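You operate a simulated robot arm through the tools that you are given. There is no shell and no other tool. Be economical: measure what you need, move in short steps, check, and stop when the job is done.

You are at the controls of a simulated robot arm. One attempt, no reset.

## Task
Shut the air valve, vent the hose, take it off the outlet and cap the outlet.
Fine: free the yellow latch once the gauge shows 0; the coupling goes on the grey dummy stub.

Only the result counts: the job must be done as asked and must still hold three seconds after the hand-in. Knocking over, shifting, dropping, spilling or breaking anything else fails it. Lids that push on must go on centred and level and be pressed home; caps that screw on are set level and turned clockwise until they are tight.

## Robot
A 7-joint arm with a two-finger parallel gripper on a trunk, on a base that drives. Base frame: it is fixed to the floor where the robot stands at the start and does not move with it; the origin is under the middle of the robot, x ahead of it, y to its left, z up. Lengths are in mm, angles in degrees, forces in N, time in s.
With the tool pointing down near the work surface it reaches from about 520 to 960 mm from the robot's upright axis, wherever it stands. Its first joint turns from -166.0 to 166.0 degrees. Places, roughly: red valve handle [600, -200, 1200]; yellow hose latch [500, -200, 900]. Payload 3.91 kg.
The TCP is the grasp point between the finger pads, 30 mm short of the fingertips. In the tool frame z runs along the fingers and y along their closing line. The gripper opens to 110 mm. The fingers are 20 mm wide and 10 mm thick; the gripper's body (48 by 112 mm) begins 55 mm behind the TCP.
Orientation is that of the tool frame in the base frame, as a unit quaternion [x, y, z, w]. With the fingers straight down and closing along the base's y, the tool's x points along the base's -x, its y along +y and its z along -z.

## Interface
- The arm moves only by the tool play_rows. Its argument "increments" is one flat list of numbers, 6 for each row, row after row: the shift along the tool's x, y, z in mm, then the turn, a rotation vector about the tool's x, y, z in rad. In form: [dx, dy, dz, ax, ay, az, dx, dy, dz, ax, ay, az, ...]. A call has 1 to 8 rows; each row is the pose to reach, as a shift and turn from the pose commanded when the call began, along the tool's axes at that moment. "claw" is the opening, from 0 (shut) to 1 (fully open), set as the call begins (left out, the last holds). A row lasts 0.2 s, in which the tool goes at most 50 mm and 8.6 degrees; a call with a longer step from one row to the next is refused whole, and so is a gripper value outside its range. A pose out of reach is approached as far as the arm can. The call stops where the force on the tool passes 40 N (or 10 N more than at its start, if that is more) or the arm is blocked; 0.2 s more then pass. The fingers move at their own pace (about 72 mm/s each) and stop on an object; they squeeze with about 40 N. The grip force told is the motor's: it shows also when the fingers shut on nothing. Time passes only in rows, and 0.2 s behind the last, so rows that repeat a pose let the fingers close. It gives the time, the measured TCP pose, the force on the tool (base axes), the opening and the grip force at its end, in the units of the frame above (readings bear some noise), with the torque about the TCP (base axes, N m) and any sound that the robot's microphone picked up.
- Cameras (640 x 400 px; columns grow to the right, rows downward): "scene" is now at [235.6, -49.3, 1423.3]; the picture's right is [-0.61, -0.79, 0.00], its down [-0.57, 0.43, -0.70] and it looks along [0.56, -0.43, -0.71] (base axes); focal length 253 px, centre (320, 200). "wrist" rides on the gripper at [72, 17, -103] in the tool frame; the picture's right is [-0.23, 0.97, 0.00], its down [-0.76, -0.18, -0.62] and it looks along [-0.61, -0.14, 0.78] (tool axes); focal length 222 px, centre (320, 200). There is no depth. A picture from a camera that has moved, and an enlarged one, comes with that camera's place and axes in the base frame and with its lens.
- get_image(camera): a new picture of that camera. No time passes.
- move_column(by): slides the trunk up (or, below 0, down) by that many mm; the arm and the scene camera ride with it, the base frame stays. It gives what a move gives, with no picture.
- steer(legs): drives the robot by 1 to 6 legs, each [ahead, left, turn to the left] in mm, mm and degrees, along the robot's own axes; the way and the turn of a leg run together, so that a leg with both is an arc; at most 1500 mm and 180 degrees a leg. The arm and the cameras ride along, it lands a little off, and it stops where it bumps. It gives what a move gives.
- turn_head(pan, tilt): turns the head with the scene camera to pan (to the left, within 86 degrees either way) and tilt (down, from -29 to 69), counted from straight ahead of the robot. It gives what a move gives.
- close_up(camera, box): a new picture of the part [left, top, right, bottom] of that camera's present view, enlarged. No time passes.
- hand_in(): hands the job in; it is judged then, once.

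Go step by step. Nothing tells you exact positions but the pictures and the camera data: compare them with the known pose of the tool, close in by small moves and look again before you grip or let go. The budget is 120 turns and 98 pictures, counting those below and the enlarged ones. Unless the task says otherwise, let go and move clear before handing in, and close with one line.

The tools are called after "Call:" as a command line: name --argument value ..., lists and objects as JSON in quotes. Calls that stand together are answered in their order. play_rows: Moves the arm, as the interface text tells. Its arguments: {"type":"object","properties":{"increments":{"type":"array","items":{"type":"number"}},"claw":{"type":"number"}},"required":["increments"]} The other tools are called the same way: move_column (by) slides the trunk up or down; steer (legs) drives the base; turn_head (pan, tilt) turns the head that bears the scene camera; get_image (camera) takes a picture; close_up (camera, box) takes an enlarged picture of a part of a camera's view; hand_in () hands the job in.

At the start:

```text
t: 0.0
position: [472.0, -206.2, 1149.3]
ee_rot: [-0.001, 1.0, 0.0, 0.001]
force: [0.4, -1.0, -0.3]
wrist_torque: [0.02, -0.03, 0.0]
width: 109.7
grip_force: 0.0
trunk travel left (down, up): [-625.0, 57.0]
robot x, y, heading: [-1.6, -4.5, -0.0]
head pan, tilt: [-37.5, 45.5]
```

scene: 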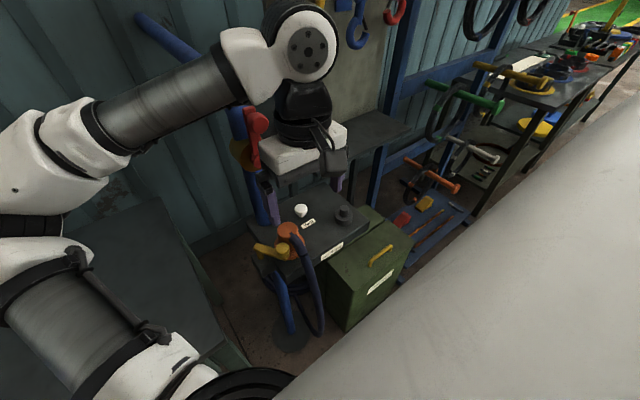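
wrist: 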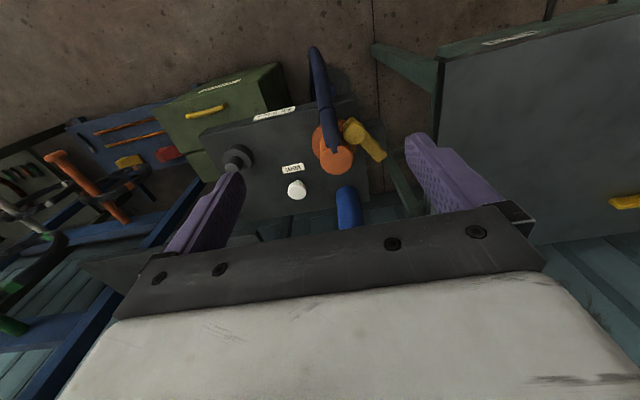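

I see a shelf with an orange coupling on an outlet, a yellow latch, a white cap, a grey stub, and a red valve on the blue pipe. I take enlarged views first.

Call:
close_up --camera "scene" --box '[200, 80, 420, 340]'

Call:
close_up --camera "wrist" --box '[160, 40, 480, 240]'

```text
1.54 times, centred on (310, 210) of scene
camera zoom: at [235.6, -49.3, 1423.3], right [-0.61, -0.79, 0.0], down [-0.57, 0.43, -0.7], along [0.56, -0.43, -0.71], focal length 390 px, centre (335, 185)
```

zoom: 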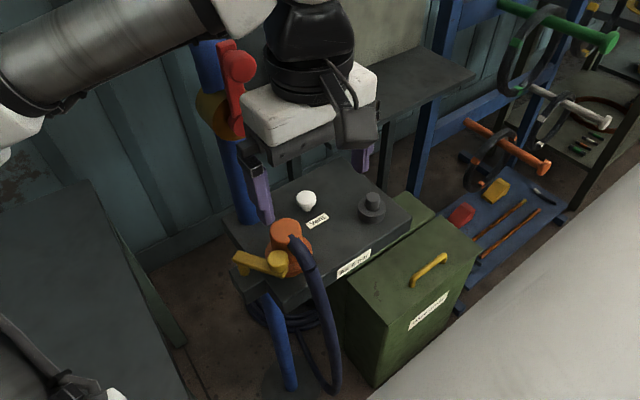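

```text
2.00 times, centred on (320, 140) of wrist
camera zoom: at [399.9, -189.3, 1254.0], right [0.23, 0.97, 0.0], down [0.76, -0.18, 0.62], along [0.61, -0.14, -0.78], focal length 444 px, centre (320, 320)
```

zoom: 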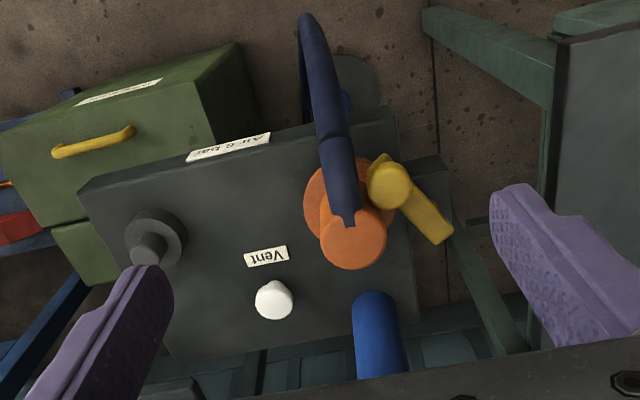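

The valve sits near (600,-200,1200). I'll turn the head to it and look closely.

Call:
turn_head --pan -25 --tilt 32

Call:
get_image --camera "scene"

```text
t: 0.8
position: [473.3, -205.6, 1149.5]
ee_rot: [0.0, 1.0, 0.0, 0.0]
force: [0.1, 0.0, -0.4]
wrist_torque: [0.01, 0.0, -0.01]
width: 109.9
grip_force: 0.2
trunk travel left (down, up): [-625.0, 57.0]
robot x, y, heading: [-1.4, 2.4, -0.0]
head pan, tilt: [-25.0, 32.0]
```

```text
93 pictures are left
camera scene: at [252.6, -38.0, 1443.4], right [-0.42, -0.91, 0.0], down [-0.48, 0.22, -0.85], along [0.77, -0.36, -0.53], focal length 253 px, centre (320, 200)
```

scene: 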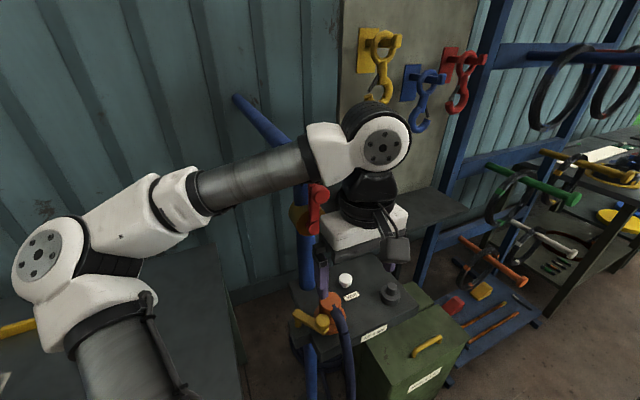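

The hand hides things; I'll move it left and up to get a clear look.

Call:
play_rows --increments '[0, 40, -20, 0, 0, 0, 0, 80, -40, 0, 0, 0, 0, 120, -50, 0, 0, 0, 0, 160, -50, 0, 0, 0, 0, 200, -50, 0, 0, 0, 0, 240, -50, 0, 0, 0, 0, 280, -50, 0, 0, 0]'

Call:
get_image --camera "scene"

Call:
close_up --camera "scene" --box '[270, 160, 430, 340]'

```text
t: 2.4
position: [468.2, 74.9, 1198.4]
ee_rot: [0.001, 1.0, 0.0, 0.0]
force: [-0.1, 0.9, 0.1]
wrist_torque: [0.03, -0.01, 0.04]
width: 110.1
grip_force: 0.0
trunk travel left (down, up): [-625.0, 57.0]
robot x, y, heading: [1.9, -1.2, -0.1]
head pan, tilt: [-25.0, 32.0]
```

```text
92 pictures are left
camera scene: at [252.1, -37.6, 1443.6], right [-0.42, -0.91, 0.0], down [-0.48, 0.22, -0.85], along [0.77, -0.36, -0.53], focal length 253 px, centre (320, 200)
```

scene: 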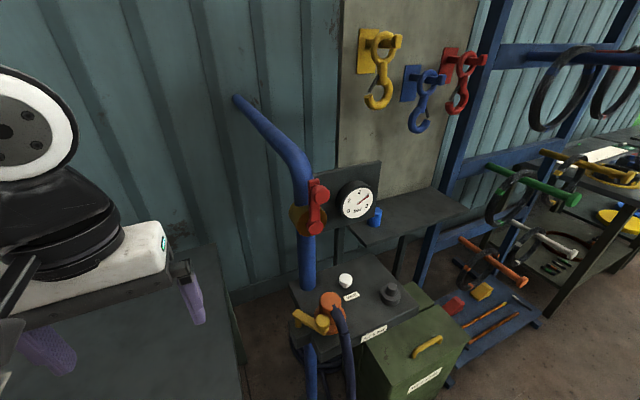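

```text
2.22 times, centred on (350, 250) of scene
camera zoom: at [252.1, -37.6, 1443.6], right [-0.42, -0.91, 0.0], down [-0.48, 0.22, -0.85], along [0.77, -0.36, -0.53], focal length 563 px, centre (253, 89)
```

zoom: 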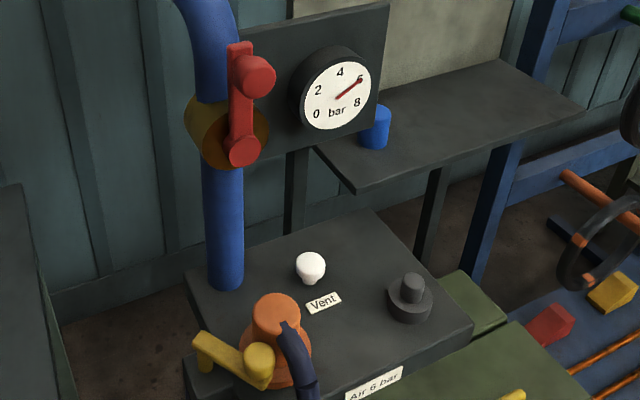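

I see the 6 bar gauge, the blue cap on the shelf beside it, the white vent knob, the stub, and the red lever (hub low, knob up). I want the robot moved back and right; first I check the floor to the right.

Call:
turn_head --pan -80 --tilt 45

Call:
get_image --camera "scene"

```text
t: 3.6
position: [469.5, 73.5, 1199.0]
ee_rot: [0.0, 1.0, 0.0, -0.001]
force: [0.8, 0.1, -0.5]
wrist_torque: [-0.03, 0.01, 0.03]
width: 109.8
grip_force: 0.0
trunk travel left (down, up): [-625.0, 57.0]
robot x, y, heading: [-1.8, 3.5, -0.2]
head pan, tilt: [-80.0, 45.0]
```

```text
90 pictures are left
camera scene: at [185.6, -80.2, 1424.1], right [-0.98, -0.17, 0.0], down [-0.12, 0.7, -0.71], along [0.12, -0.7, -0.71], focal length 253 px, centre (320, 200)
```

scene: 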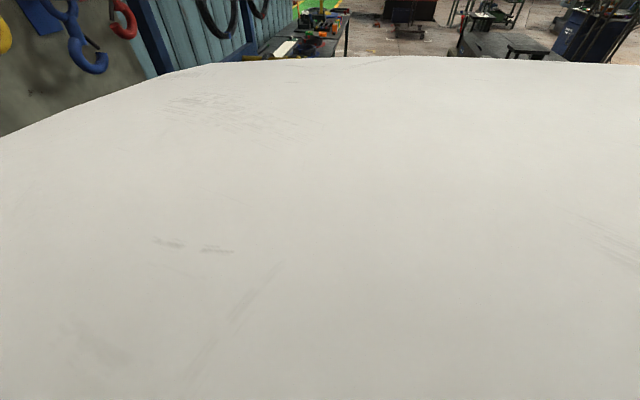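

The white surface is just the robot's own shoulder. I drive back 150 mm, then right 150 mm.

Call:
steer --legs '[[-150, 0, 0], [0, -150, 0]]'

Call:
turn_head --pan -5 --tilt 35

Call:
get_image --camera "scene"

```text
t: 6.4
position: [322.6, -75.8, 1198.9]
ee_rot: [0.001, 1.0, -0.001, 0.0]
force: [0.0, -0.2, -0.3]
wrist_torque: [0.01, -0.01, -0.01]
width: 110.0
grip_force: 0.2
trunk travel left (down, up): [-625.0, 57.0]
robot x, y, heading: [-146.5, -148.5, -0.3]
head pan, tilt: [-80.0, 45.0]
```

```text
t: 7.8
position: [323.1, -75.9, 1199.5]
ee_rot: [0.002, 1.0, 0.0, 0.0]
force: [0.0, -0.2, 0.0]
wrist_torque: [-0.02, -0.01, -0.03]
width: 110.3
grip_force: 0.1
trunk travel left (down, up): [-625.0, 57.0]
robot x, y, heading: [-146.4, -150.0, 0.1]
head pan, tilt: [-5.0, 35.0]
```

```text
89 pictures are left
camera scene: at [111.6, -156.7, 1438.8], right [-0.09, -1.0, 0.0], down [-0.57, 0.05, -0.82], along [0.82, -0.07, -0.57], focal length 253 px, centre (320, 200)
```

scene: 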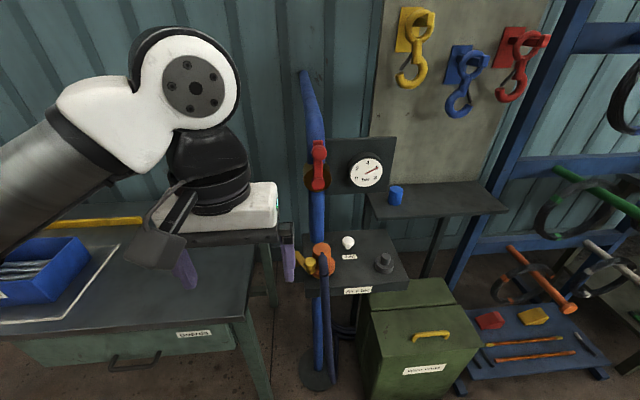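

Call:
close_up --camera "scene" --box '[280, 120, 440, 220]'

Call:
close_up --camera "scene" --box '[280, 210, 440, 310]'

```text
4.00 times, centred on (360, 170) of scene
camera zoom: at [111.6, -156.7, 1438.8], right [-0.09, -1.0, 0.0], down [-0.57, 0.05, -0.82], along [0.82, -0.07, -0.57], focal length 1013 px, centre (160, 320)
```

zoom: 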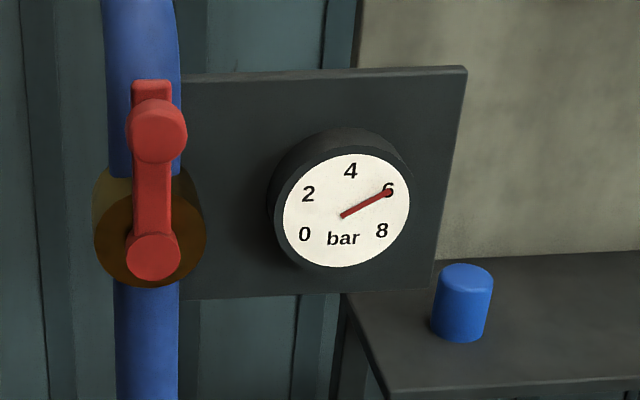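

```text
4.00 times, centred on (360, 260) of scene
camera zoom: at [111.6, -156.7, 1438.8], right [-0.09, -1.0, 0.0], down [-0.57, 0.05, -0.82], along [0.82, -0.07, -0.57], focal length 1013 px, centre (160, -40)
```

zoom: 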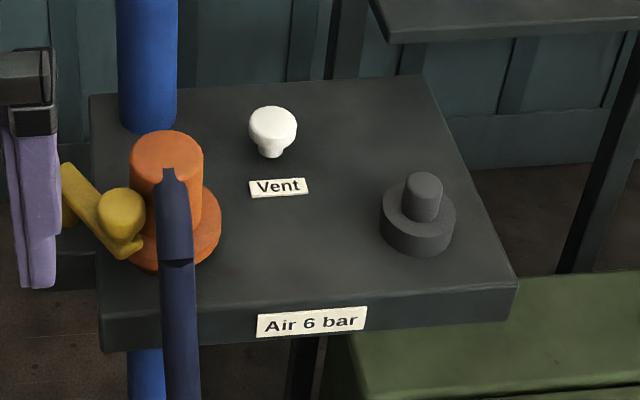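

The lever knob's front is at about (583,-197,1225) with the hub at about (604,-195,1140), so the lever is 85 mm long. I'll bring the tool horizontal in front of the knob.

Call:
play_rows --increments '[-20, -15, -4, 0, -0.149, 0, -40, -30, -8, 0, -0.298, 0, -60, -45, -12, 0, -0.447, 0, -80, -60, -16, 0, -0.596, 0, -100, -75, -20, 0, -0.745, 0, -120, -90, -26, 0, -0.894, 0, -140, -105, -26, 0, -1.043, 0, -157, -121, -26, 0, -1.192, 0]' --claw 0.7

Call:
play_rows --increments '[0, 0, 0, 0, -0.13, 0, 0, 0, 0, 0, -0.26, 0, 0, 0, 0, 0, -0.379, 0]'

Call:
get_image --camera "wrist"

Call:
get_image --camera "scene"

```text
t: 9.6
position: [479.2, -198.9, 1223.9]
ee_rot: [0.001, 0.827, 0.0, 0.562]
force: [-0.4, 0.0, -0.1]
wrist_torque: [-0.01, 0.04, 0.01]
width: 76.8
grip_force: 0.1
trunk travel left (down, up): [-625.0, 57.0]
robot x, y, heading: [-147.6, -150.8, 0.0]
head pan, tilt: [-5.0, 35.0]
```

```text
t: 10.4
position: [522.6, -210.6, 1254.1]
ee_rot: [0.001, 0.707, -0.001, 0.708]
force: [0.1, -0.7, 0.1]
wrist_torque: [0.05, -0.02, 0.0]
width: 77.0
grip_force: 0.0
out of reach, approached as far as the arm can: row 1, 2, 3
trunk travel left (down, up): [-625.0, 57.0]
robot x, y, heading: [-145.8, -148.2, -0.2]
head pan, tilt: [-5.0, 35.0]
```

```text
86 pictures are left
camera wrist: at [419.3, -193.7, 1182.1], right [0.0, 0.97, 0.23], down [-0.62, -0.18, 0.76], along [0.78, -0.14, 0.61], focal length 222 px, centre (320, 200)
```

wrist: 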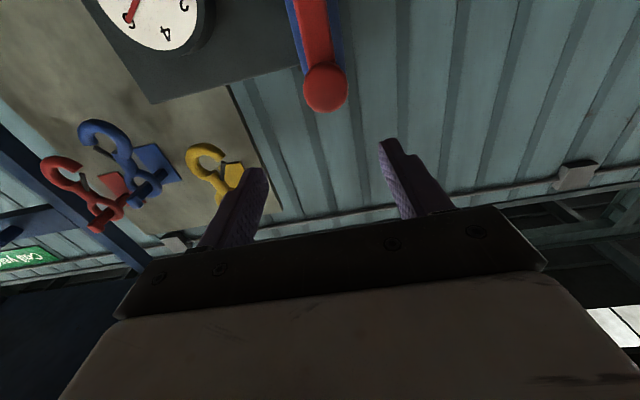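

```text
85 pictures are left
camera scene: at [111.9, -156.7, 1438.8], right [-0.09, -1.0, 0.0], down [-0.57, 0.05, -0.82], along [0.82, -0.07, -0.57], focal length 253 px, centre (320, 200)
```

scene: 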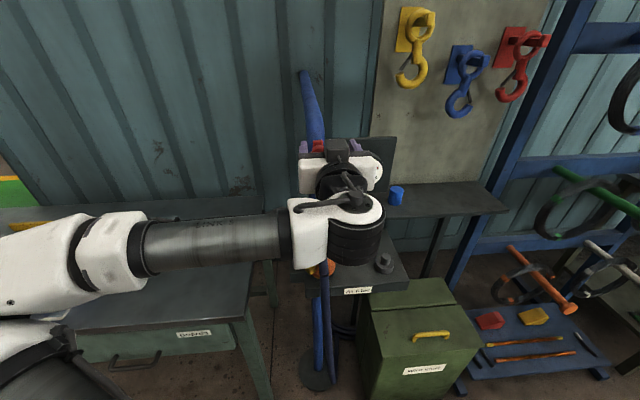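

The knob is seen at about (583,-198,1219). I align in y and z first, staying short of it.

Call:
play_rows --increments '[17, 6, 8, 0, 0, 0, 34, 13, 16, 0, 0, 0]'

Call:
get_image --camera "wrist"

```text
t: 11.0
position: [543.7, -198.7, 1222.9]
ee_rot: [0.002, 0.707, -0.002, 0.707]
force: [0.7, 0.3, -1.0]
wrist_torque: [0.02, -0.03, 0.0]
width: 77.0
grip_force: 0.0
out of reach, approached as far as the arm can: row 1, 2
trunk travel left (down, up): [-625.0, 57.0]
robot x, y, heading: [-149.9, -149.7, -0.1]
head pan, tilt: [-5.0, 35.0]
```

```text
84 pictures are left
camera wrist: at [439.1, -181.4, 1150.8], right [0.0, 0.97, 0.23], down [-0.62, -0.18, 0.76], along [0.78, -0.14, 0.61], focal length 222 px, centre (320, 200)
```

wrist: 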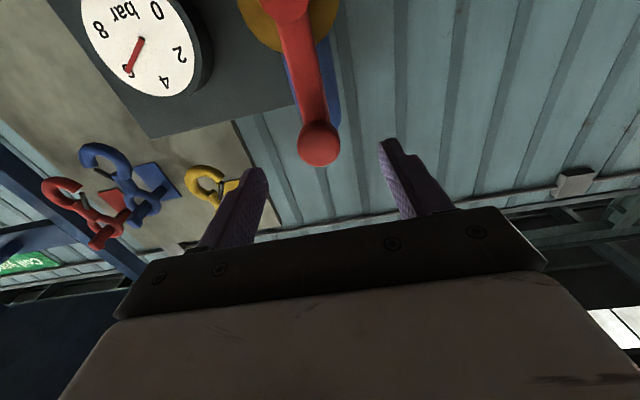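

Well centred; I advance over the knob.

Call:
play_rows --increments '[1, 0, 15, 0, 0, 0, 2, 0, 30, 0, 0, 0, 2, 0, 44, 0, 0, 0]'

Call:
get_image --camera "wrist"

```text
t: 11.8
position: [587.3, -196.7, 1221.8]
ee_rot: [0.001, 0.707, -0.001, 0.707]
force: [0.4, -0.1, 0.4]
wrist_torque: [0.0, 0.0, 0.0]
width: 77.1
grip_force: 0.0
trunk travel left (down, up): [-625.0, 57.0]
robot x, y, heading: [-146.1, -149.1, -0.3]
head pan, tilt: [-5.0, 35.0]
```

```text
83 pictures are left
camera wrist: at [483.1, -180.9, 1149.7], right [0.0, 0.97, 0.23], down [-0.62, -0.18, 0.76], along [0.78, -0.14, 0.61], focal length 222 px, centre (320, 200)
```

wrist: 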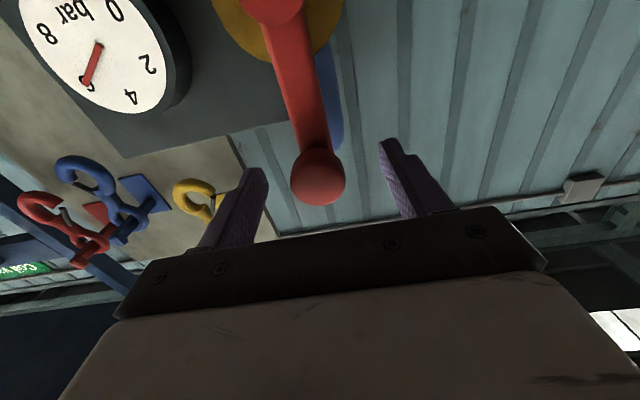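

The knob is between the fingers; I close.

Call:
play_rows --increments '[3, 0, 0, 0, 0, 0, 3, 0, 0, 0, 0, 0, 3, 0, 0, 0, 0, 0]' --claw 0.1

```text
t: 12.6
position: [587.3, -197.5, 1218.2]
ee_rot: [0.001, 0.707, -0.001, 0.707]
force: [1.5, 0.0, -0.5]
wrist_torque: [0.04, -0.13, 0.0]
width: 31.1
grip_force: 44.9
trunk travel left (down, up): [-625.0, 57.0]
robot x, y, heading: [-148.4, -147.5, -0.3]
head pan, tilt: [-5.0, 35.0]
```

Gripped (31 mm). I try turning clockwise along the arc a little, feeling the force.

Call:
play_rows --increments '[0.8, -11, 0, 0, 0, 0.14, 3.1, -21.8, 0, 0, 0, 0.28, 6.8, -32.2, 0, 0, 0, 0.42]'

```text
t: 13.2
position: [587.5, -198.8, 1216.6]
ee_rot: [0.055, 0.706, 0.079, 0.702]
force: [-10.5, 16.7, 1.4]
wrist_torque: [-0.16, -0.28, 0.86]
width: 31.1
grip_force: 44.5
trunk travel left (down, up): [-625.0, 57.0]
robot x, y, heading: [-147.8, -143.7, 0.0]
head pan, tilt: [-5.0, 35.0]
stopped in row 2: the force on the tool passed its limit at 53 N (the readings are from after the stop); the commanded pose is now the measured one
```

It blocks in that direction straight away. I square up again and try counter-clockwise.

Call:
play_rows --increments '[0, 0, 0, 0, 0, -0.1, 0, 0, 0, 0, 0, -0.19]'

Call:
play_rows --increments '[0.8, 11, 0, 0, 0, -0.14, 3.1, 21.8, 0, 0, 0, -0.28, 6.8, 32.2, 0, 0, 0, -0.42]'

```text
t: 13.8
position: [588.2, -198.6, 1219.0]
ee_rot: [-0.01, 0.706, 0.008, 0.708]
force: [-5.0, 25.6, 12.0]
wrist_torque: [0.59, -0.19, 0.17]
width: 31.0
grip_force: 44.6
trunk travel left (down, up): [-625.0, 57.0]
robot x, y, heading: [-148.4, -144.1, -0.1]
head pan, tilt: [-5.0, 35.0]
```

```text
t: 14.6
position: [587.5, -170.3, 1209.6]
ee_rot: [-0.155, 0.69, -0.14, 0.693]
force: [16.8, 4.5, 25.6]
wrist_torque: [-0.36, -0.06, -0.38]
width: 31.1
grip_force: 45.2
trunk travel left (down, up): [-625.0, 57.0]
robot x, y, heading: [-146.1, -150.1, -0.1]
head pan, tilt: [-5.0, 35.0]
```

It turns counter-clockwise. I continue along the arc.

Call:
play_rows --increments '[-4.2, 9.4, 0, 0, 0, -0.06, -2.7, 20.4, 0, 0, 0, -0.2, 0.2, 30.9, 0, 0, 0, -0.34, 4.6, 41.2, 0, 0, 0, -0.48]'

```text
t: 15.6
position: [586.6, -135.5, 1184.7]
ee_rot: [-0.315, 0.637, -0.298, 0.638]
force: [-0.3, -0.4, -5.9]
wrist_torque: [0.37, 0.14, 0.36]
width: 30.8
grip_force: 45.0
trunk travel left (down, up): [-625.0, 57.0]
robot x, y, heading: [-148.7, -152.3, 0.1]
head pan, tilt: [-5.0, 35.0]
```

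Call:
play_rows --increments '[-2.3, 8.5, 0, 0, 0, -0.143, 0, 19.3, 0, 0, 0, -0.283, 3.9, 29.7, 0, 0, 0, -0.423, 9.1, 39.5, 0, 0, 0, -0.563, 14.6, 47.1, 0, 0, 0, -0.683, 17.7, 50.8, 0, 0, 0, -0.743]'

Call:
get_image --camera "scene"

```text
t: 17.0
position: [569.4, -75.0, 1118.8]
ee_rot: [-0.485, 0.493, -0.507, 0.515]
force: [-0.7, 0.2, -0.9]
wrist_torque: [-0.03, 0.01, 0.04]
width: 11.1
grip_force: 0.0
out of reach, approached as far as the arm can: row 1, 2, 3, 4, 5, 6
trunk travel left (down, up): [-625.0, 57.0]
robot x, y, heading: [-148.9, -144.5, 0.1]
head pan, tilt: [-5.0, 35.0]
```

```text
82 pictures are left
camera scene: at [111.4, -155.9, 1439.0], right [-0.09, -1.0, 0.0], down [-0.57, 0.05, -0.82], along [0.82, -0.07, -0.57], focal length 253 px, centre (320, 200)
```

scene: 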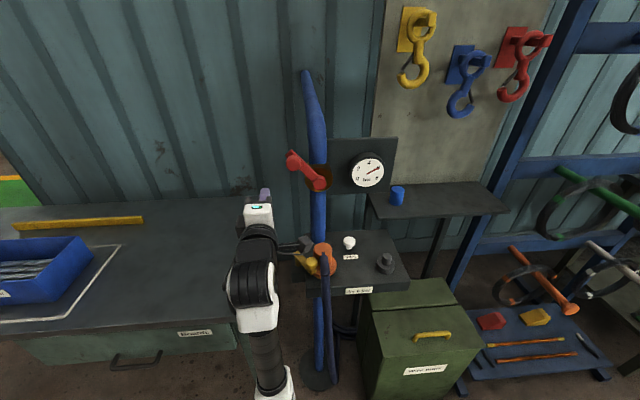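

The arm ran out of reach with that roll and slipped off the knob, with the lever at about 50°. I back up, raise and unroll the hand, then will push the lever down from above.

Call:
play_rows --increments '[0, -15, -10, 0, 0, 0.149, 0, -30, -20, 0, 0, 0.298, 0, -45, -30, 0, 0, 0.447, 0, -60, -30, 0, 0, 0.596, 0, -75, -30, 0, 0, 0.745, 0, -90, -30, 0, 0, 0.894, 0, -105, -30, 0, 0, 1.043, 0, -120, -30, 0, 0, 1.192]' --claw 0

Call:
close_up --camera "scene" --box '[220, 100, 420, 280]'

```text
t: 18.8
position: [533.5, -77.9, 1240.8]
ee_rot: [-0.123, 0.68, -0.131, 0.711]
force: [0.9, 0.0, -0.8]
wrist_torque: [0.01, -0.02, -0.02]
width: 0.0
grip_force: 37.6
out of reach, approached as far as the arm can: row 2, 3, 4, 5, 6, 7
trunk travel left (down, up): [-625.0, 57.0]
robot x, y, heading: [-147.0, -151.4, -0.0]
head pan, tilt: [-5.0, 35.0]
```

```text
2.22 times, centred on (320, 190) of scene
camera zoom: at [111.2, -154.9, 1438.9], right [-0.09, -1.0, 0.0], down [-0.57, 0.05, -0.82], along [0.82, -0.07, -0.57], focal length 563 px, centre (320, 222)
```

zoom: 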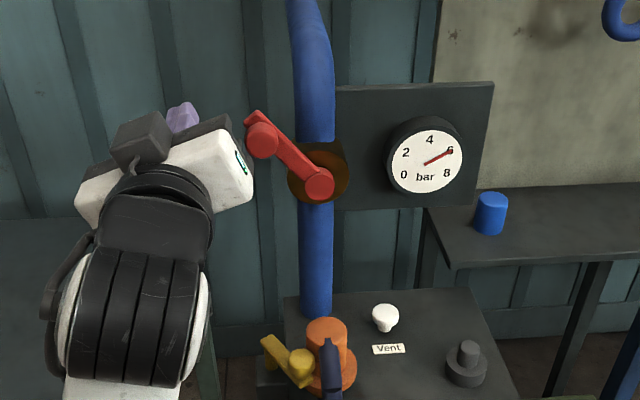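

The lever is at about 45° with the knob near (583,-142,1203). I set the closed fingers above it.

Call:
play_rows --increments '[-4, -4, 13, 0, 0, 0.12, 4, -24, 27, 0, 0, 0.24, 14.6, -41, 41, 0, 0, 0.36]'

Call:
get_image --camera "wrist"

```text
t: 19.6
position: [574.0, -120.5, 1241.8]
ee_rot: [0.001, 0.691, -0.002, 0.723]
force: [0.8, -0.3, 0.0]
wrist_torque: [-0.01, 0.0, 0.02]
width: 0.0
grip_force: 38.0
trunk travel left (down, up): [-625.0, 57.0]
robot x, y, heading: [-146.1, -143.9, 0.3]
head pan, tilt: [-5.0, 35.0]
```

```text
80 pictures are left
camera wrist: at [474.4, -104.6, 1165.9], right [-0.01, 0.97, 0.22], down [-0.66, -0.17, 0.73], along [0.75, -0.14, 0.64], focal length 222 px, centre (320, 200)
```

wrist: 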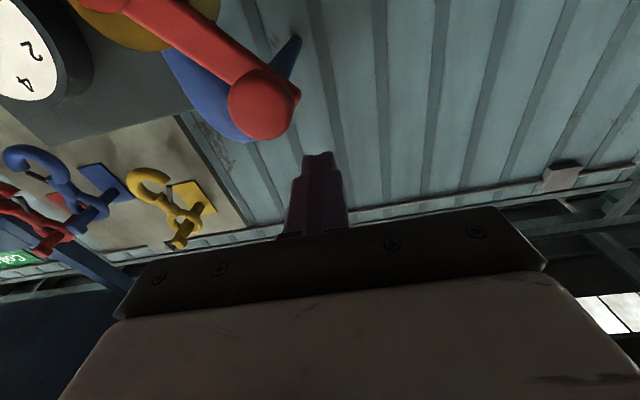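

Call:
play_rows --increments '[8, -12, 4, 0, 0, 0, 22, -12, 4, 0, 0, 0, 34, -10, 4, 0, 0, 0, 46, -7, 4, 0, 0, 0, 58, -4, 4, 0, 0, 0, 68, -2, 4, 0, 0, 0, 78, -1, 4, 0, 0, 0]'

Call:
close_up --camera "scene" --box '[220, 100, 420, 280]'

```text
t: 21.2
position: [578.6, -133.1, 1208.3]
ee_rot: [-0.001, 0.692, -0.003, 0.722]
force: [-0.5, 0.5, -0.9]
wrist_torque: [0.0, 0.0, -0.05]
width: 0.1
grip_force: 38.0
out of reach, approached as far as the arm can: row 4, 5, 6, 7
trunk travel left (down, up): [-625.0, 57.0]
robot x, y, heading: [-145.0, -148.4, 0.0]
head pan, tilt: [-5.0, 35.0]
```

```text
2.22 times, centred on (320, 190) of scene
camera zoom: at [111.4, -155.1, 1438.9], right [-0.09, -1.0, 0.0], down [-0.57, 0.05, -0.82], along [0.82, -0.07, -0.57], focal length 563 px, centre (320, 222)
```

zoom: 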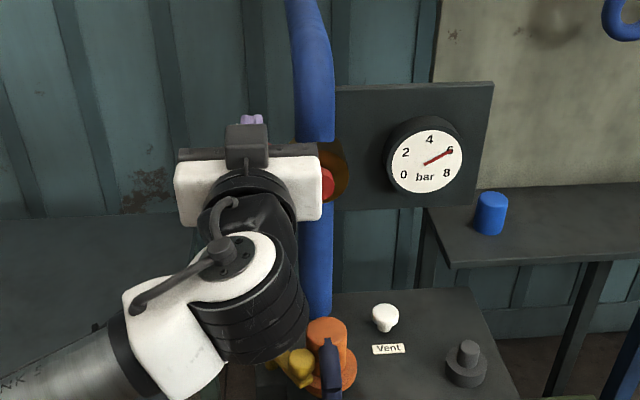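

Arm reach ends here, so I use the trunk to push the lever down.

Call:
move_column --by -30

Call:
close_up --camera "scene" --box '[220, 80, 420, 260]'

```text
t: 21.9
position: [578.6, -132.3, 1179.1]
ee_rot: [-0.001, 0.691, -0.003, 0.723]
force: [0.2, -0.4, -0.3]
wrist_torque: [0.01, -0.02, 0.04]
width: 0.2
grip_force: 37.6
trunk travel left (down, up): [-595.0, 87.0]
robot x, y, heading: [-146.5, -150.7, 0.1]
head pan, tilt: [-5.0, 35.0]
```

```text
2.22 times, centred on (320, 170) of scene
camera zoom: at [111.2, -155.1, 1408.9], right [-0.09, -1.0, 0.0], down [-0.57, 0.05, -0.82], along [0.82, -0.07, -0.57], focal length 563 px, centre (320, 267)
```

zoom: 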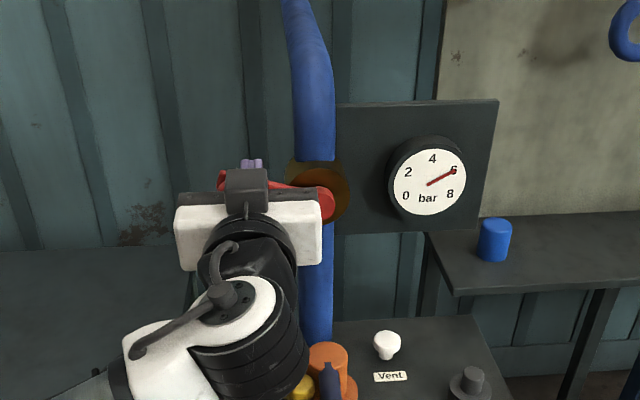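

Call:
move_column --by -13

Call:
get_image --camera "wrist"

```text
t: 22.5
position: [579.9, -132.0, 1165.0]
ee_rot: [0.0, 0.692, -0.003, 0.722]
force: [0.6, 0.6, -0.1]
wrist_torque: [-0.01, 0.03, -0.03]
width: 0.2
grip_force: 37.5
trunk travel left (down, up): [-582.0, 100.0]
robot x, y, heading: [-147.8, -146.5, 0.2]
head pan, tilt: [-5.0, 35.0]
```

```text
77 pictures are left
camera wrist: at [478.8, -116.4, 1088.8], right [-0.01, 0.97, 0.22], down [-0.66, -0.17, 0.73], along [0.75, -0.14, 0.64], focal length 222 px, centre (320, 200)
```

wrist: 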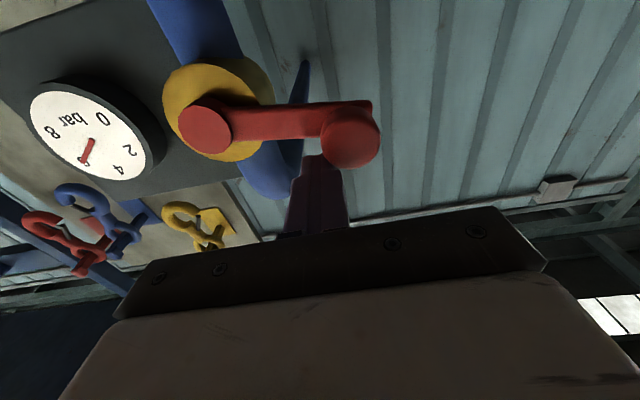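

Call:
move_column --by -7

Call:
close_up --camera "wrist" --box '[140, 40, 460, 240]'

```text
t: 23.1
position: [579.3, -132.6, 1158.8]
ee_rot: [-0.001, 0.691, -0.003, 0.722]
force: [0.3, -0.2, 0.0]
wrist_torque: [0.0, 0.01, 0.01]
width: 0.2
grip_force: 37.0
trunk travel left (down, up): [-575.0, 107.0]
robot x, y, heading: [-147.1, -145.1, 0.2]
head pan, tilt: [-5.0, 35.0]
```

```text
2.00 times, centred on (300, 140) of wrist
camera zoom: at [478.9, -116.3, 1081.8], right [-0.01, 0.97, 0.22], down [-0.66, -0.17, 0.73], along [0.75, -0.14, 0.64], focal length 444 px, centre (360, 320)
```

zoom: 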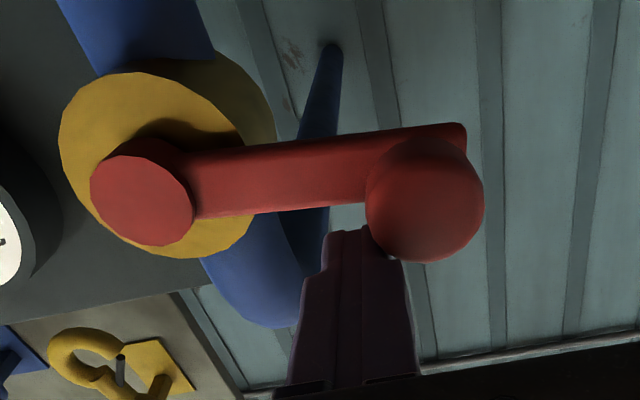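

Call:
move_column --by -6

Call:
close_up --camera "wrist" --box '[140, 40, 460, 240]'

```text
t: 23.6
position: [580.1, -131.7, 1152.2]
ee_rot: [-0.001, 0.692, -0.003, 0.722]
force: [-0.5, 0.9, -0.2]
wrist_torque: [-0.01, -0.01, 0.0]
width: 0.0
grip_force: 38.1
trunk travel left (down, up): [-569.0, 113.0]
robot x, y, heading: [-147.6, -145.3, 0.2]
head pan, tilt: [-5.0, 35.0]
```

```text
2.00 times, centred on (300, 140) of wrist
camera zoom: at [478.9, -116.3, 1075.8], right [-0.01, 0.97, 0.22], down [-0.66, -0.17, 0.73], along [0.75, -0.14, 0.64], focal length 444 px, centre (360, 320)
```

zoom: 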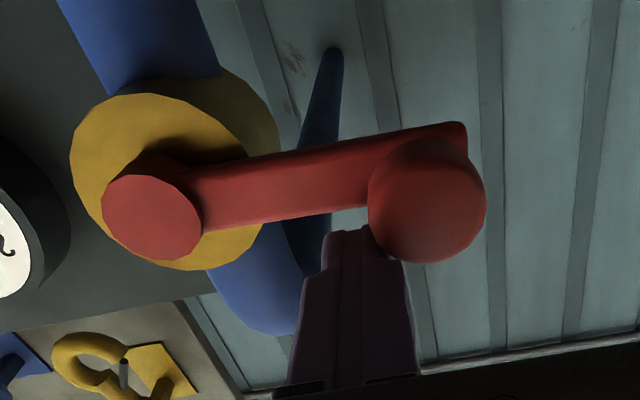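

The lever looks about horizontal. I raise the trunk to see it clear.

Call:
move_column --by 90

Call:
play_rows --increments '[-10, 20, -5, 0, 0, 0, -20, 50, -10, 0, 0, 0, -20, 90, -10, 0, 0, 0, -20, 130, -10, 0, 0, 0]'

Call:
close_up --camera "scene" --box '[240, 100, 400, 240]'

```text
t: 24.9
position: [578.7, -133.9, 1241.6]
ee_rot: [0.0, 0.692, -0.003, 0.722]
force: [0.3, -0.5, -0.2]
wrist_torque: [-0.04, -0.03, 0.0]
width: 0.0
grip_force: 37.2
trunk travel left (down, up): [-659.0, 23.0]
robot x, y, heading: [-149.6, -149.9, 0.1]
head pan, tilt: [-5.0, 35.0]
```

```text
t: 25.9
position: [568.1, -3.4, 1259.7]
ee_rot: [0.0, 0.691, -0.003, 0.723]
force: [-0.3, 1.3, 0.1]
wrist_torque: [0.0, 0.0, 0.0]
width: 0.0
grip_force: 37.5
trunk travel left (down, up): [-659.0, 23.0]
robot x, y, heading: [-149.2, -147.0, -0.1]
head pan, tilt: [-5.0, 35.0]
```

```text
2.86 times, centred on (320, 170) of scene
camera zoom: at [111.2, -154.9, 1472.9], right [-0.09, -1.0, 0.0], down [-0.57, 0.05, -0.82], along [0.82, -0.07, -0.57], focal length 724 px, centre (320, 286)
```

zoom: 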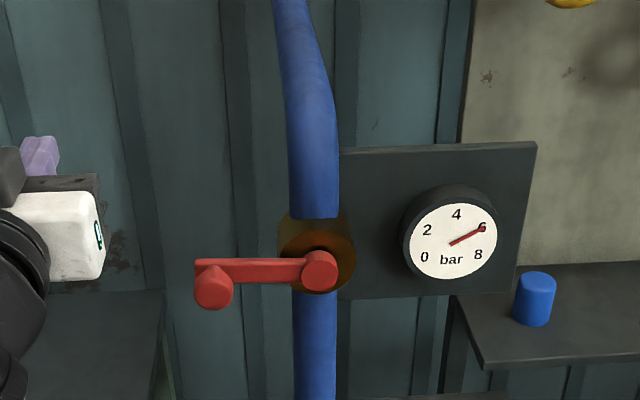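

The lever now lies square across the pipe, so the valve is shut. Next I pitch the hand to a 35° lean and carry it toward the vent button at about (620,-281,935).

Call:
play_rows --increments '[14, 0, -12, 0, 0.144, 0, 28, 0, -24, 0, 0.288, 0, 42, 0, -36, 0, 0.432, 0, 56, 0, -48, 0, 0.576, 0, 70, 0, -60, 0, 0.72, 0, 85, 0, -72, 0, 0.864, 0, 100, 0, -85, 0, 1.005, 0]'

Call:
play_rows --increments '[0, -48, 0, 0, 0, 0, 0, -96, 0, 0, 0, 0, 0, -144, 0, 0, 0, 0, 0, -192, 0, 0, 0, 0, 0, -240, 0, 0, 0, 0, 0, -278, 0, 0, 0, 0]'

Call:
move_column --by -140

Call:
get_image --camera "wrist"

Call:
get_image --camera "scene"

```text
t: 27.5
position: [488.5, -3.3, 1157.2]
ee_rot: [0.001, 0.954, -0.003, 0.299]
force: [0.1, 1.3, 0.1]
wrist_torque: [0.01, 0.01, 0.01]
width: 0.1
grip_force: 37.5
trunk travel left (down, up): [-659.0, 23.0]
robot x, y, heading: [-150.1, -146.1, 0.1]
head pan, tilt: [-5.0, 35.0]
```

```text
t: 28.9
position: [487.2, -281.7, 1156.6]
ee_rot: [0.0, 0.954, -0.002, 0.299]
force: [0.0, 0.3, -0.2]
wrist_torque: [0.0, 0.0, -0.02]
width: 0.0
grip_force: 37.5
trunk travel left (down, up): [-659.0, 23.0]
robot x, y, heading: [-149.6, -147.5, 0.2]
head pan, tilt: [-5.0, 35.0]
```

```text
t: 30.6
position: [486.9, -279.9, 1017.7]
ee_rot: [0.0, 0.954, -0.002, 0.299]
force: [-0.7, 0.8, 0.1]
wrist_torque: [0.01, -0.03, 0.04]
width: 0.2
grip_force: 37.7
trunk travel left (down, up): [-519.0, 163.0]
robot x, y, heading: [-152.7, -152.3, -0.0]
head pan, tilt: [-5.0, 35.0]
```

```text
73 pictures are left
camera wrist: at [367.4, -263.3, 1060.6], right [0.19, 0.97, 0.13], down [0.27, -0.17, 0.95], along [0.94, -0.15, -0.29], focal length 222 px, centre (320, 200)
```

wrist: 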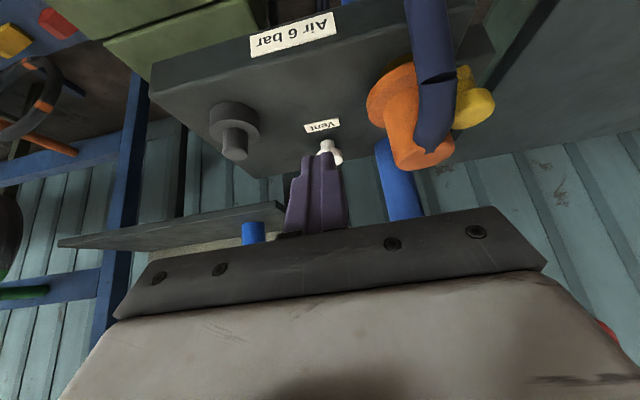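

```text
72 pictures are left
camera scene: at [111.4, -155.1, 1332.9], right [-0.09, -1.0, 0.0], down [-0.57, 0.05, -0.82], along [0.82, -0.07, -0.57], focal length 253 px, centre (320, 200)
```

scene: 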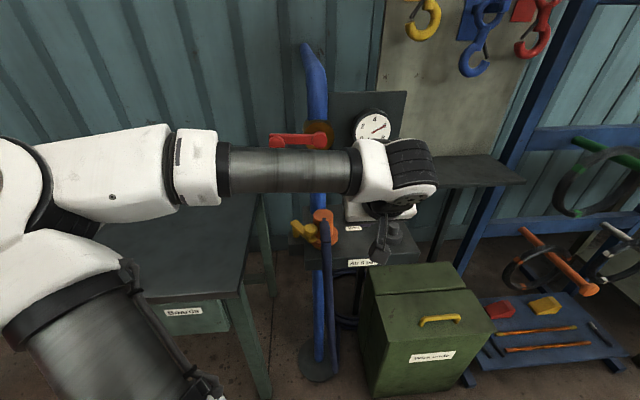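

I move the closed fingertips to just above the vent button.

Call:
play_rows --increments '[-24, -1, 32, 0, 0, 0, -48, -1, 64, 0, 0, 0, -72, -1, 96, 0, 0, 0]'

Call:
close_up --camera "wrist" --box '[160, 40, 480, 240]'

Call:
get_image --camera "scene"

```text
t: 31.4
position: [598.7, -280.3, 978.8]
ee_rot: [0.0, 0.954, -0.002, 0.301]
force: [-0.3, 0.8, -0.1]
wrist_torque: [-0.01, -0.02, -0.02]
width: 0.0
grip_force: 37.6
trunk travel left (down, up): [-519.0, 163.0]
robot x, y, heading: [-148.9, -148.5, 0.1]
head pan, tilt: [-5.0, 35.0]
```

```text
2.00 times, centred on (320, 140) of wrist
camera zoom: at [481.1, -263.8, 1023.2], right [0.19, 0.97, 0.13], down [0.27, -0.17, 0.95], along [0.94, -0.15, -0.29], focal length 444 px, centre (320, 320)
```

zoom: 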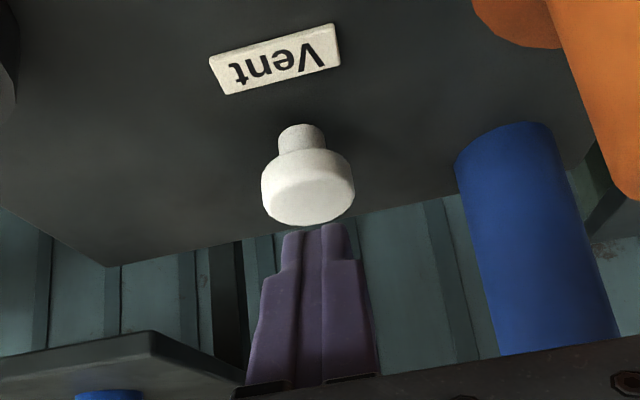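

```text
70 pictures are left
camera scene: at [111.8, -155.2, 1332.8], right [-0.09, -1.0, 0.0], down [-0.57, 0.05, -0.82], along [0.82, -0.07, -0.57], focal length 253 px, centre (320, 200)
```

scene: 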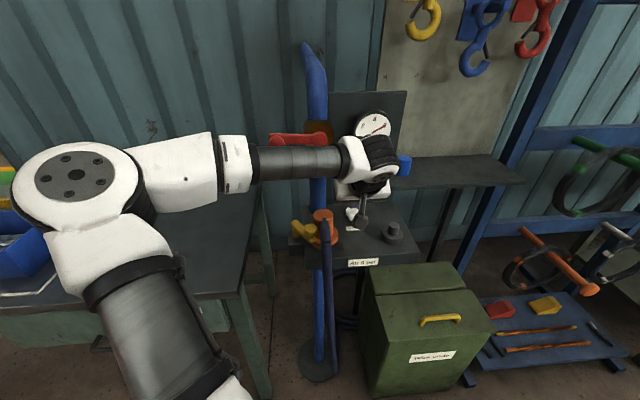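

The tips are right above the button. I press straight down.

Call:
play_rows --increments '[5.7, -3, 8.2, 0, 0, 0, 9.7, -3, 13.9, 0, 0, 0, 12.6, -3, 18, 0, 0, 0, 15.4, -3, 22.1, 0, 0, 0, 15.4, -3, 22.1, 0, 0, 0]'

Call:
close_up --camera "scene" --box '[290, 80, 450, 280]'

Call:
close_up --camera "wrist" --box '[160, 40, 480, 240]'

```text
t: 32.5
position: [599.7, -284.2, 955.9]
ee_rot: [0.0, 0.953, -0.003, 0.304]
force: [4.1, 3.2, 28.8]
wrist_torque: [0.1, -0.38, -0.08]
width: 0.0
grip_force: 37.8
trunk travel left (down, up): [-519.0, 163.0]
robot x, y, heading: [-146.3, -146.3, -0.0]
head pan, tilt: [-5.0, 35.0]
heard: click
```

```text
2.00 times, centred on (370, 180) of scene
camera zoom: at [109.5, -154.4, 1333.7], right [-0.09, -1.0, 0.0], down [-0.57, 0.05, -0.82], along [0.82, -0.07, -0.57], focal length 506 px, centre (220, 240)
```

zoom: 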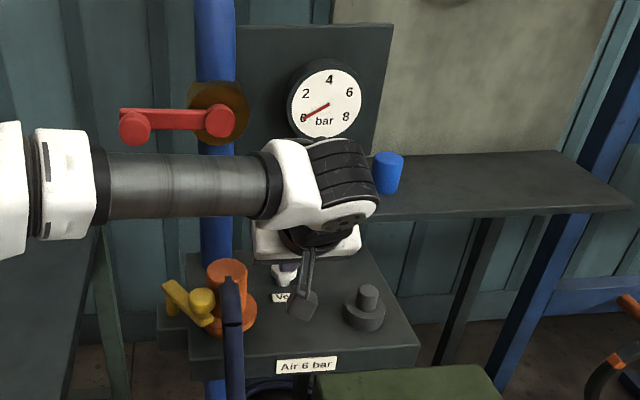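

```text
2.00 times, centred on (320, 140) of wrist
camera zoom: at [480.3, -267.4, 999.3], right [0.19, 0.97, 0.13], down [0.26, -0.17, 0.95], along [0.95, -0.15, -0.29], focal length 444 px, centre (320, 320)
```

zoom: 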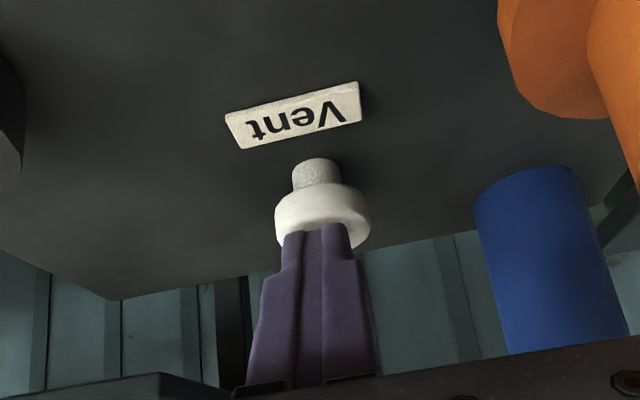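

A click was heard and the gauge needle fell to 0. I back off up and toward the robot, and check that the gauge stays at 0.

Call:
play_rows --increments '[-11, 0, -16, 0, 0, 0, -20, 0, -40, 0, 0, 0, -20, 0, -80, 0, 0, 0, -20, 0, -120, 0, 0, 0]'

Call:
close_up --camera "scene" --box '[290, 80, 450, 180]'

Call:
close_up --camera "wrist" --box '[160, 0, 560, 240]'

```text
t: 33.5
position: [545.8, -285.3, 1062.8]
ee_rot: [0.001, 0.954, -0.003, 0.3]
force: [-0.2, -0.3, -0.6]
wrist_torque: [-0.05, 0.01, 0.01]
width: 0.0
grip_force: 37.5
trunk travel left (down, up): [-519.0, 163.0]
robot x, y, heading: [-145.0, -146.8, 0.0]
head pan, tilt: [-5.0, 35.0]
```

```text
4.00 times, centred on (370, 130) of scene
camera zoom: at [111.2, -155.2, 1332.9], right [-0.09, -1.0, 0.0], down [-0.57, 0.05, -0.82], along [0.82, -0.07, -0.57], focal length 1013 px, centre (120, 480)
```

zoom: 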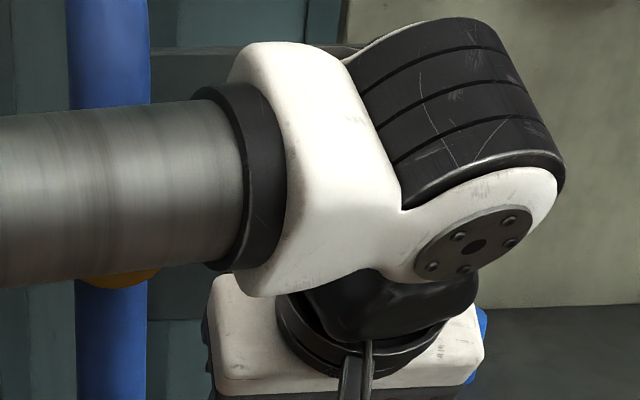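

```text
1.60 times, centred on (360, 120) of wrist
camera zoom: at [427.6, -267.9, 1106.1], right [0.19, 0.97, 0.13], down [0.27, -0.17, 0.95], along [0.94, -0.15, -0.29], focal length 355 px, centre (256, 328)
```

zoom: 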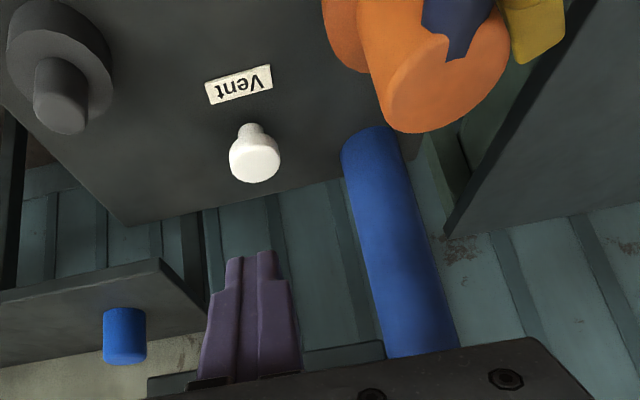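

I move back-left for a view of the latch and the gauge.

Call:
play_rows --increments '[27, 25, -19, 0, 0, 0, 54, 50, -38, 0, 0, 0, 82, 75, -57, 0, 0, 0, 100, 110, -57, 0, 0, 0]'

Call:
get_image --camera "wrist"

Call:
get_image --camera "scene"

```text
t: 34.5
position: [433.1, -174.1, 1051.7]
ee_rot: [0.002, 0.954, -0.004, 0.299]
force: [0.8, 0.4, -0.2]
wrist_torque: [-0.01, -0.02, 0.02]
width: 0.0
grip_force: 37.0
trunk travel left (down, up): [-519.0, 163.0]
robot x, y, heading: [-146.5, -151.2, 0.0]
head pan, tilt: [-5.0, 35.0]
```

```text
65 pictures are left
camera wrist: at [314.0, -157.3, 1094.6], right [0.19, 0.97, 0.12], down [0.27, -0.17, 0.95], along [0.94, -0.15, -0.29], focal length 222 px, centre (320, 200)
```

wrist: 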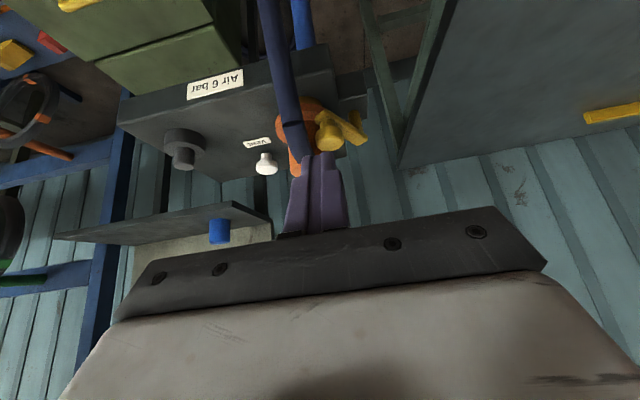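

```text
64 pictures are left
camera scene: at [111.3, -154.8, 1332.9], right [-0.09, -1.0, 0.0], down [-0.57, 0.05, -0.82], along [0.82, -0.07, -0.57], focal length 253 px, centre (320, 200)
```

scene: 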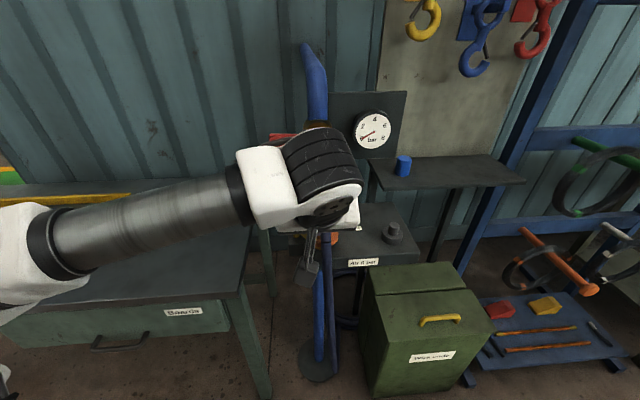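

Gauge stays at 0. Close view of the latch.

Call:
close_up --camera "wrist" --box '[250, 70, 410, 190]'

```text
3.33 times, centred on (330, 130) of wrist
camera zoom: at [314.0, -157.3, 1094.6], right [0.19, 0.97, 0.12], down [0.27, -0.17, 0.95], along [0.94, -0.15, -0.29], focal length 740 px, centre (287, 433)
```

zoom: 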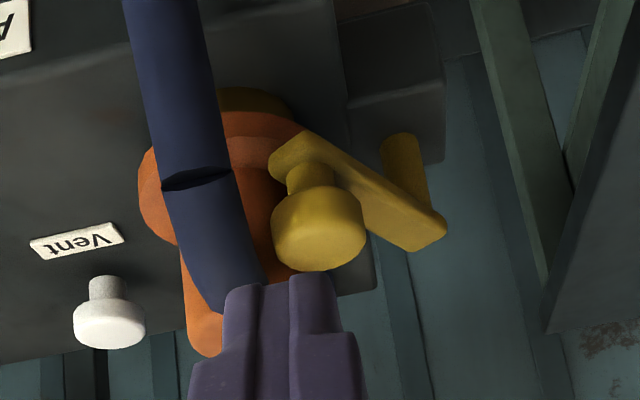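

The latch bar pivots on a post at about (562,-137) and carries a knob at about (525,-171,966), sitting over the coupling flange. I'll grip the knob with the jaws turned about 70° (to miss hose and coupling) and swing it away; first I reorient the hand.

Call:
play_rows --increments '[-8, 10, -10, 0, 0.135, 0, -16, 20, -20, 0, 0.27, 0, -24, 30, -30, 0, 0.4, 0]' --claw 0.38

Call:
play_rows --increments '[0, 0, 0, 0, 0, 0.149, 0, 0, 0, 0, 0, 0.298, 0, 0, 0, 0, 0, 0.447, 0, 0, 0, 0, 0, 0.596, 0, 0, 0, 0, 0, 0.745, 0, 0, 0, 0, 0, 0.894, 0, 0, 0, 0, 0, 1.043, 0, 0, 0, 0, 0, 1.19]'

Call:
get_image --camera "wrist"

Call:
get_image --camera "scene"

```text
t: 35.4
position: [435.9, -143.5, 1088.9]
ee_rot: [0.002, 0.995, -0.002, 0.104]
force: [0.5, 0.7, -0.3]
wrist_torque: [-0.02, 0.01, 0.04]
width: 41.9
grip_force: 0.1
trunk travel left (down, up): [-519.0, 163.0]
robot x, y, heading: [-147.2, -150.4, -0.0]
head pan, tilt: [-5.0, 35.0]
```

```text
t: 37.1
position: [418.8, -169.5, 1081.3]
ee_rot: [0.559, 0.822, 0.056, 0.089]
force: [-0.7, 0.0, -0.2]
wrist_torque: [0.03, -0.01, 0.02]
width: 41.7
grip_force: 0.0
out of reach, approached as far as the arm can: row 8
trunk travel left (down, up): [-519.0, 163.0]
robot x, y, heading: [-151.4, -151.0, 0.1]
head pan, tilt: [-5.0, 35.0]
```

```text
62 pictures are left
camera wrist: at [385.5, -96.2, 1180.4], right [0.97, 0.15, 0.21], down [-0.02, -0.77, 0.64], along [0.25, -0.62, -0.74], focal length 222 px, centre (320, 200)
```

wrist: 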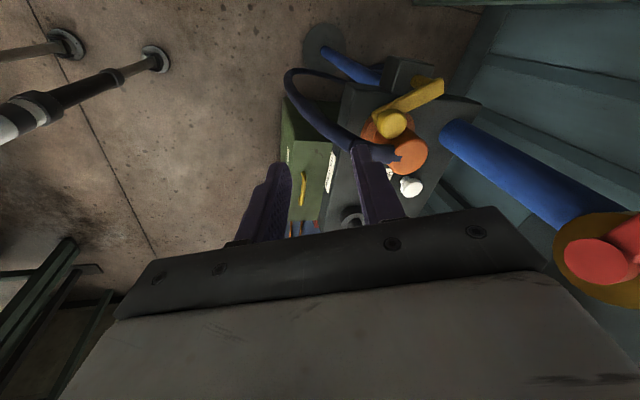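

```text
61 pictures are left
camera scene: at [111.5, -155.6, 1332.8], right [-0.09, -1.0, 0.0], down [-0.57, 0.05, -0.82], along [0.82, -0.07, -0.57], focal length 253 px, centre (320, 200)
```

scene: 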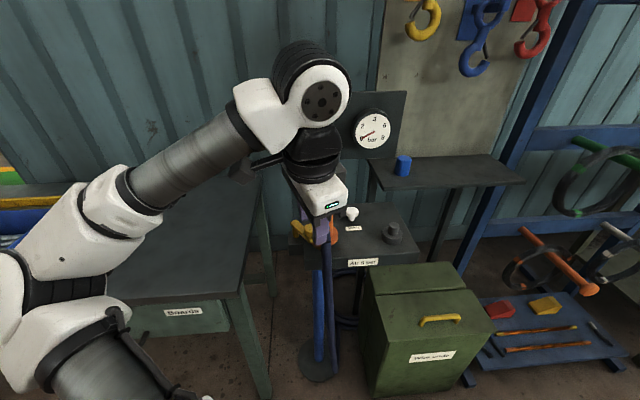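

The orientation is reached and the knob rechecks at about (523,-170,966). I move to hover above it.

Call:
play_rows --increments '[-9.4, 25.7, 24.9, 0, 0, 0, -18.9, 51.4, 49.8, 0, 0, 0, -28.3, 77.1, 74.7, 0, 0, 0]'

Call:
get_image --camera "wrist"

```text
t: 38.0
position: [467.8, -198.6, 1025.7]
ee_rot: [0.557, 0.824, 0.058, 0.088]
force: [-0.4, -0.1, 0.3]
wrist_torque: [0.0, 0.0, -0.01]
width: 41.8
grip_force: 0.0
out of reach, approached as far as the arm can: row 1, 2, 3
trunk travel left (down, up): [-519.0, 163.0]
robot x, y, heading: [-148.4, -150.2, 0.0]
head pan, tilt: [-5.0, 35.0]
```

```text
60 pictures are left
camera wrist: at [435.3, -125.3, 1125.1], right [0.97, 0.15, 0.21], down [-0.01, -0.77, 0.64], along [0.26, -0.62, -0.74], focal length 222 px, centre (320, 200)
```

wrist: 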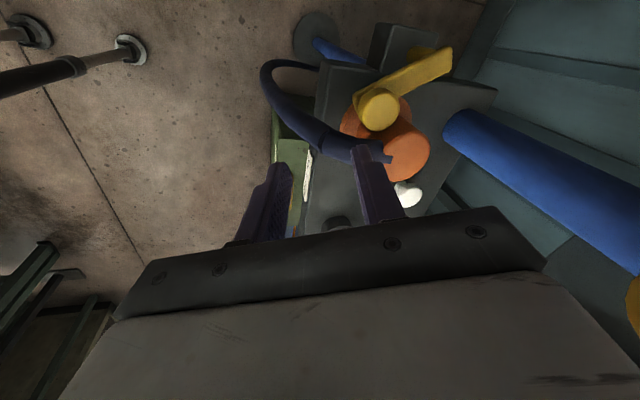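

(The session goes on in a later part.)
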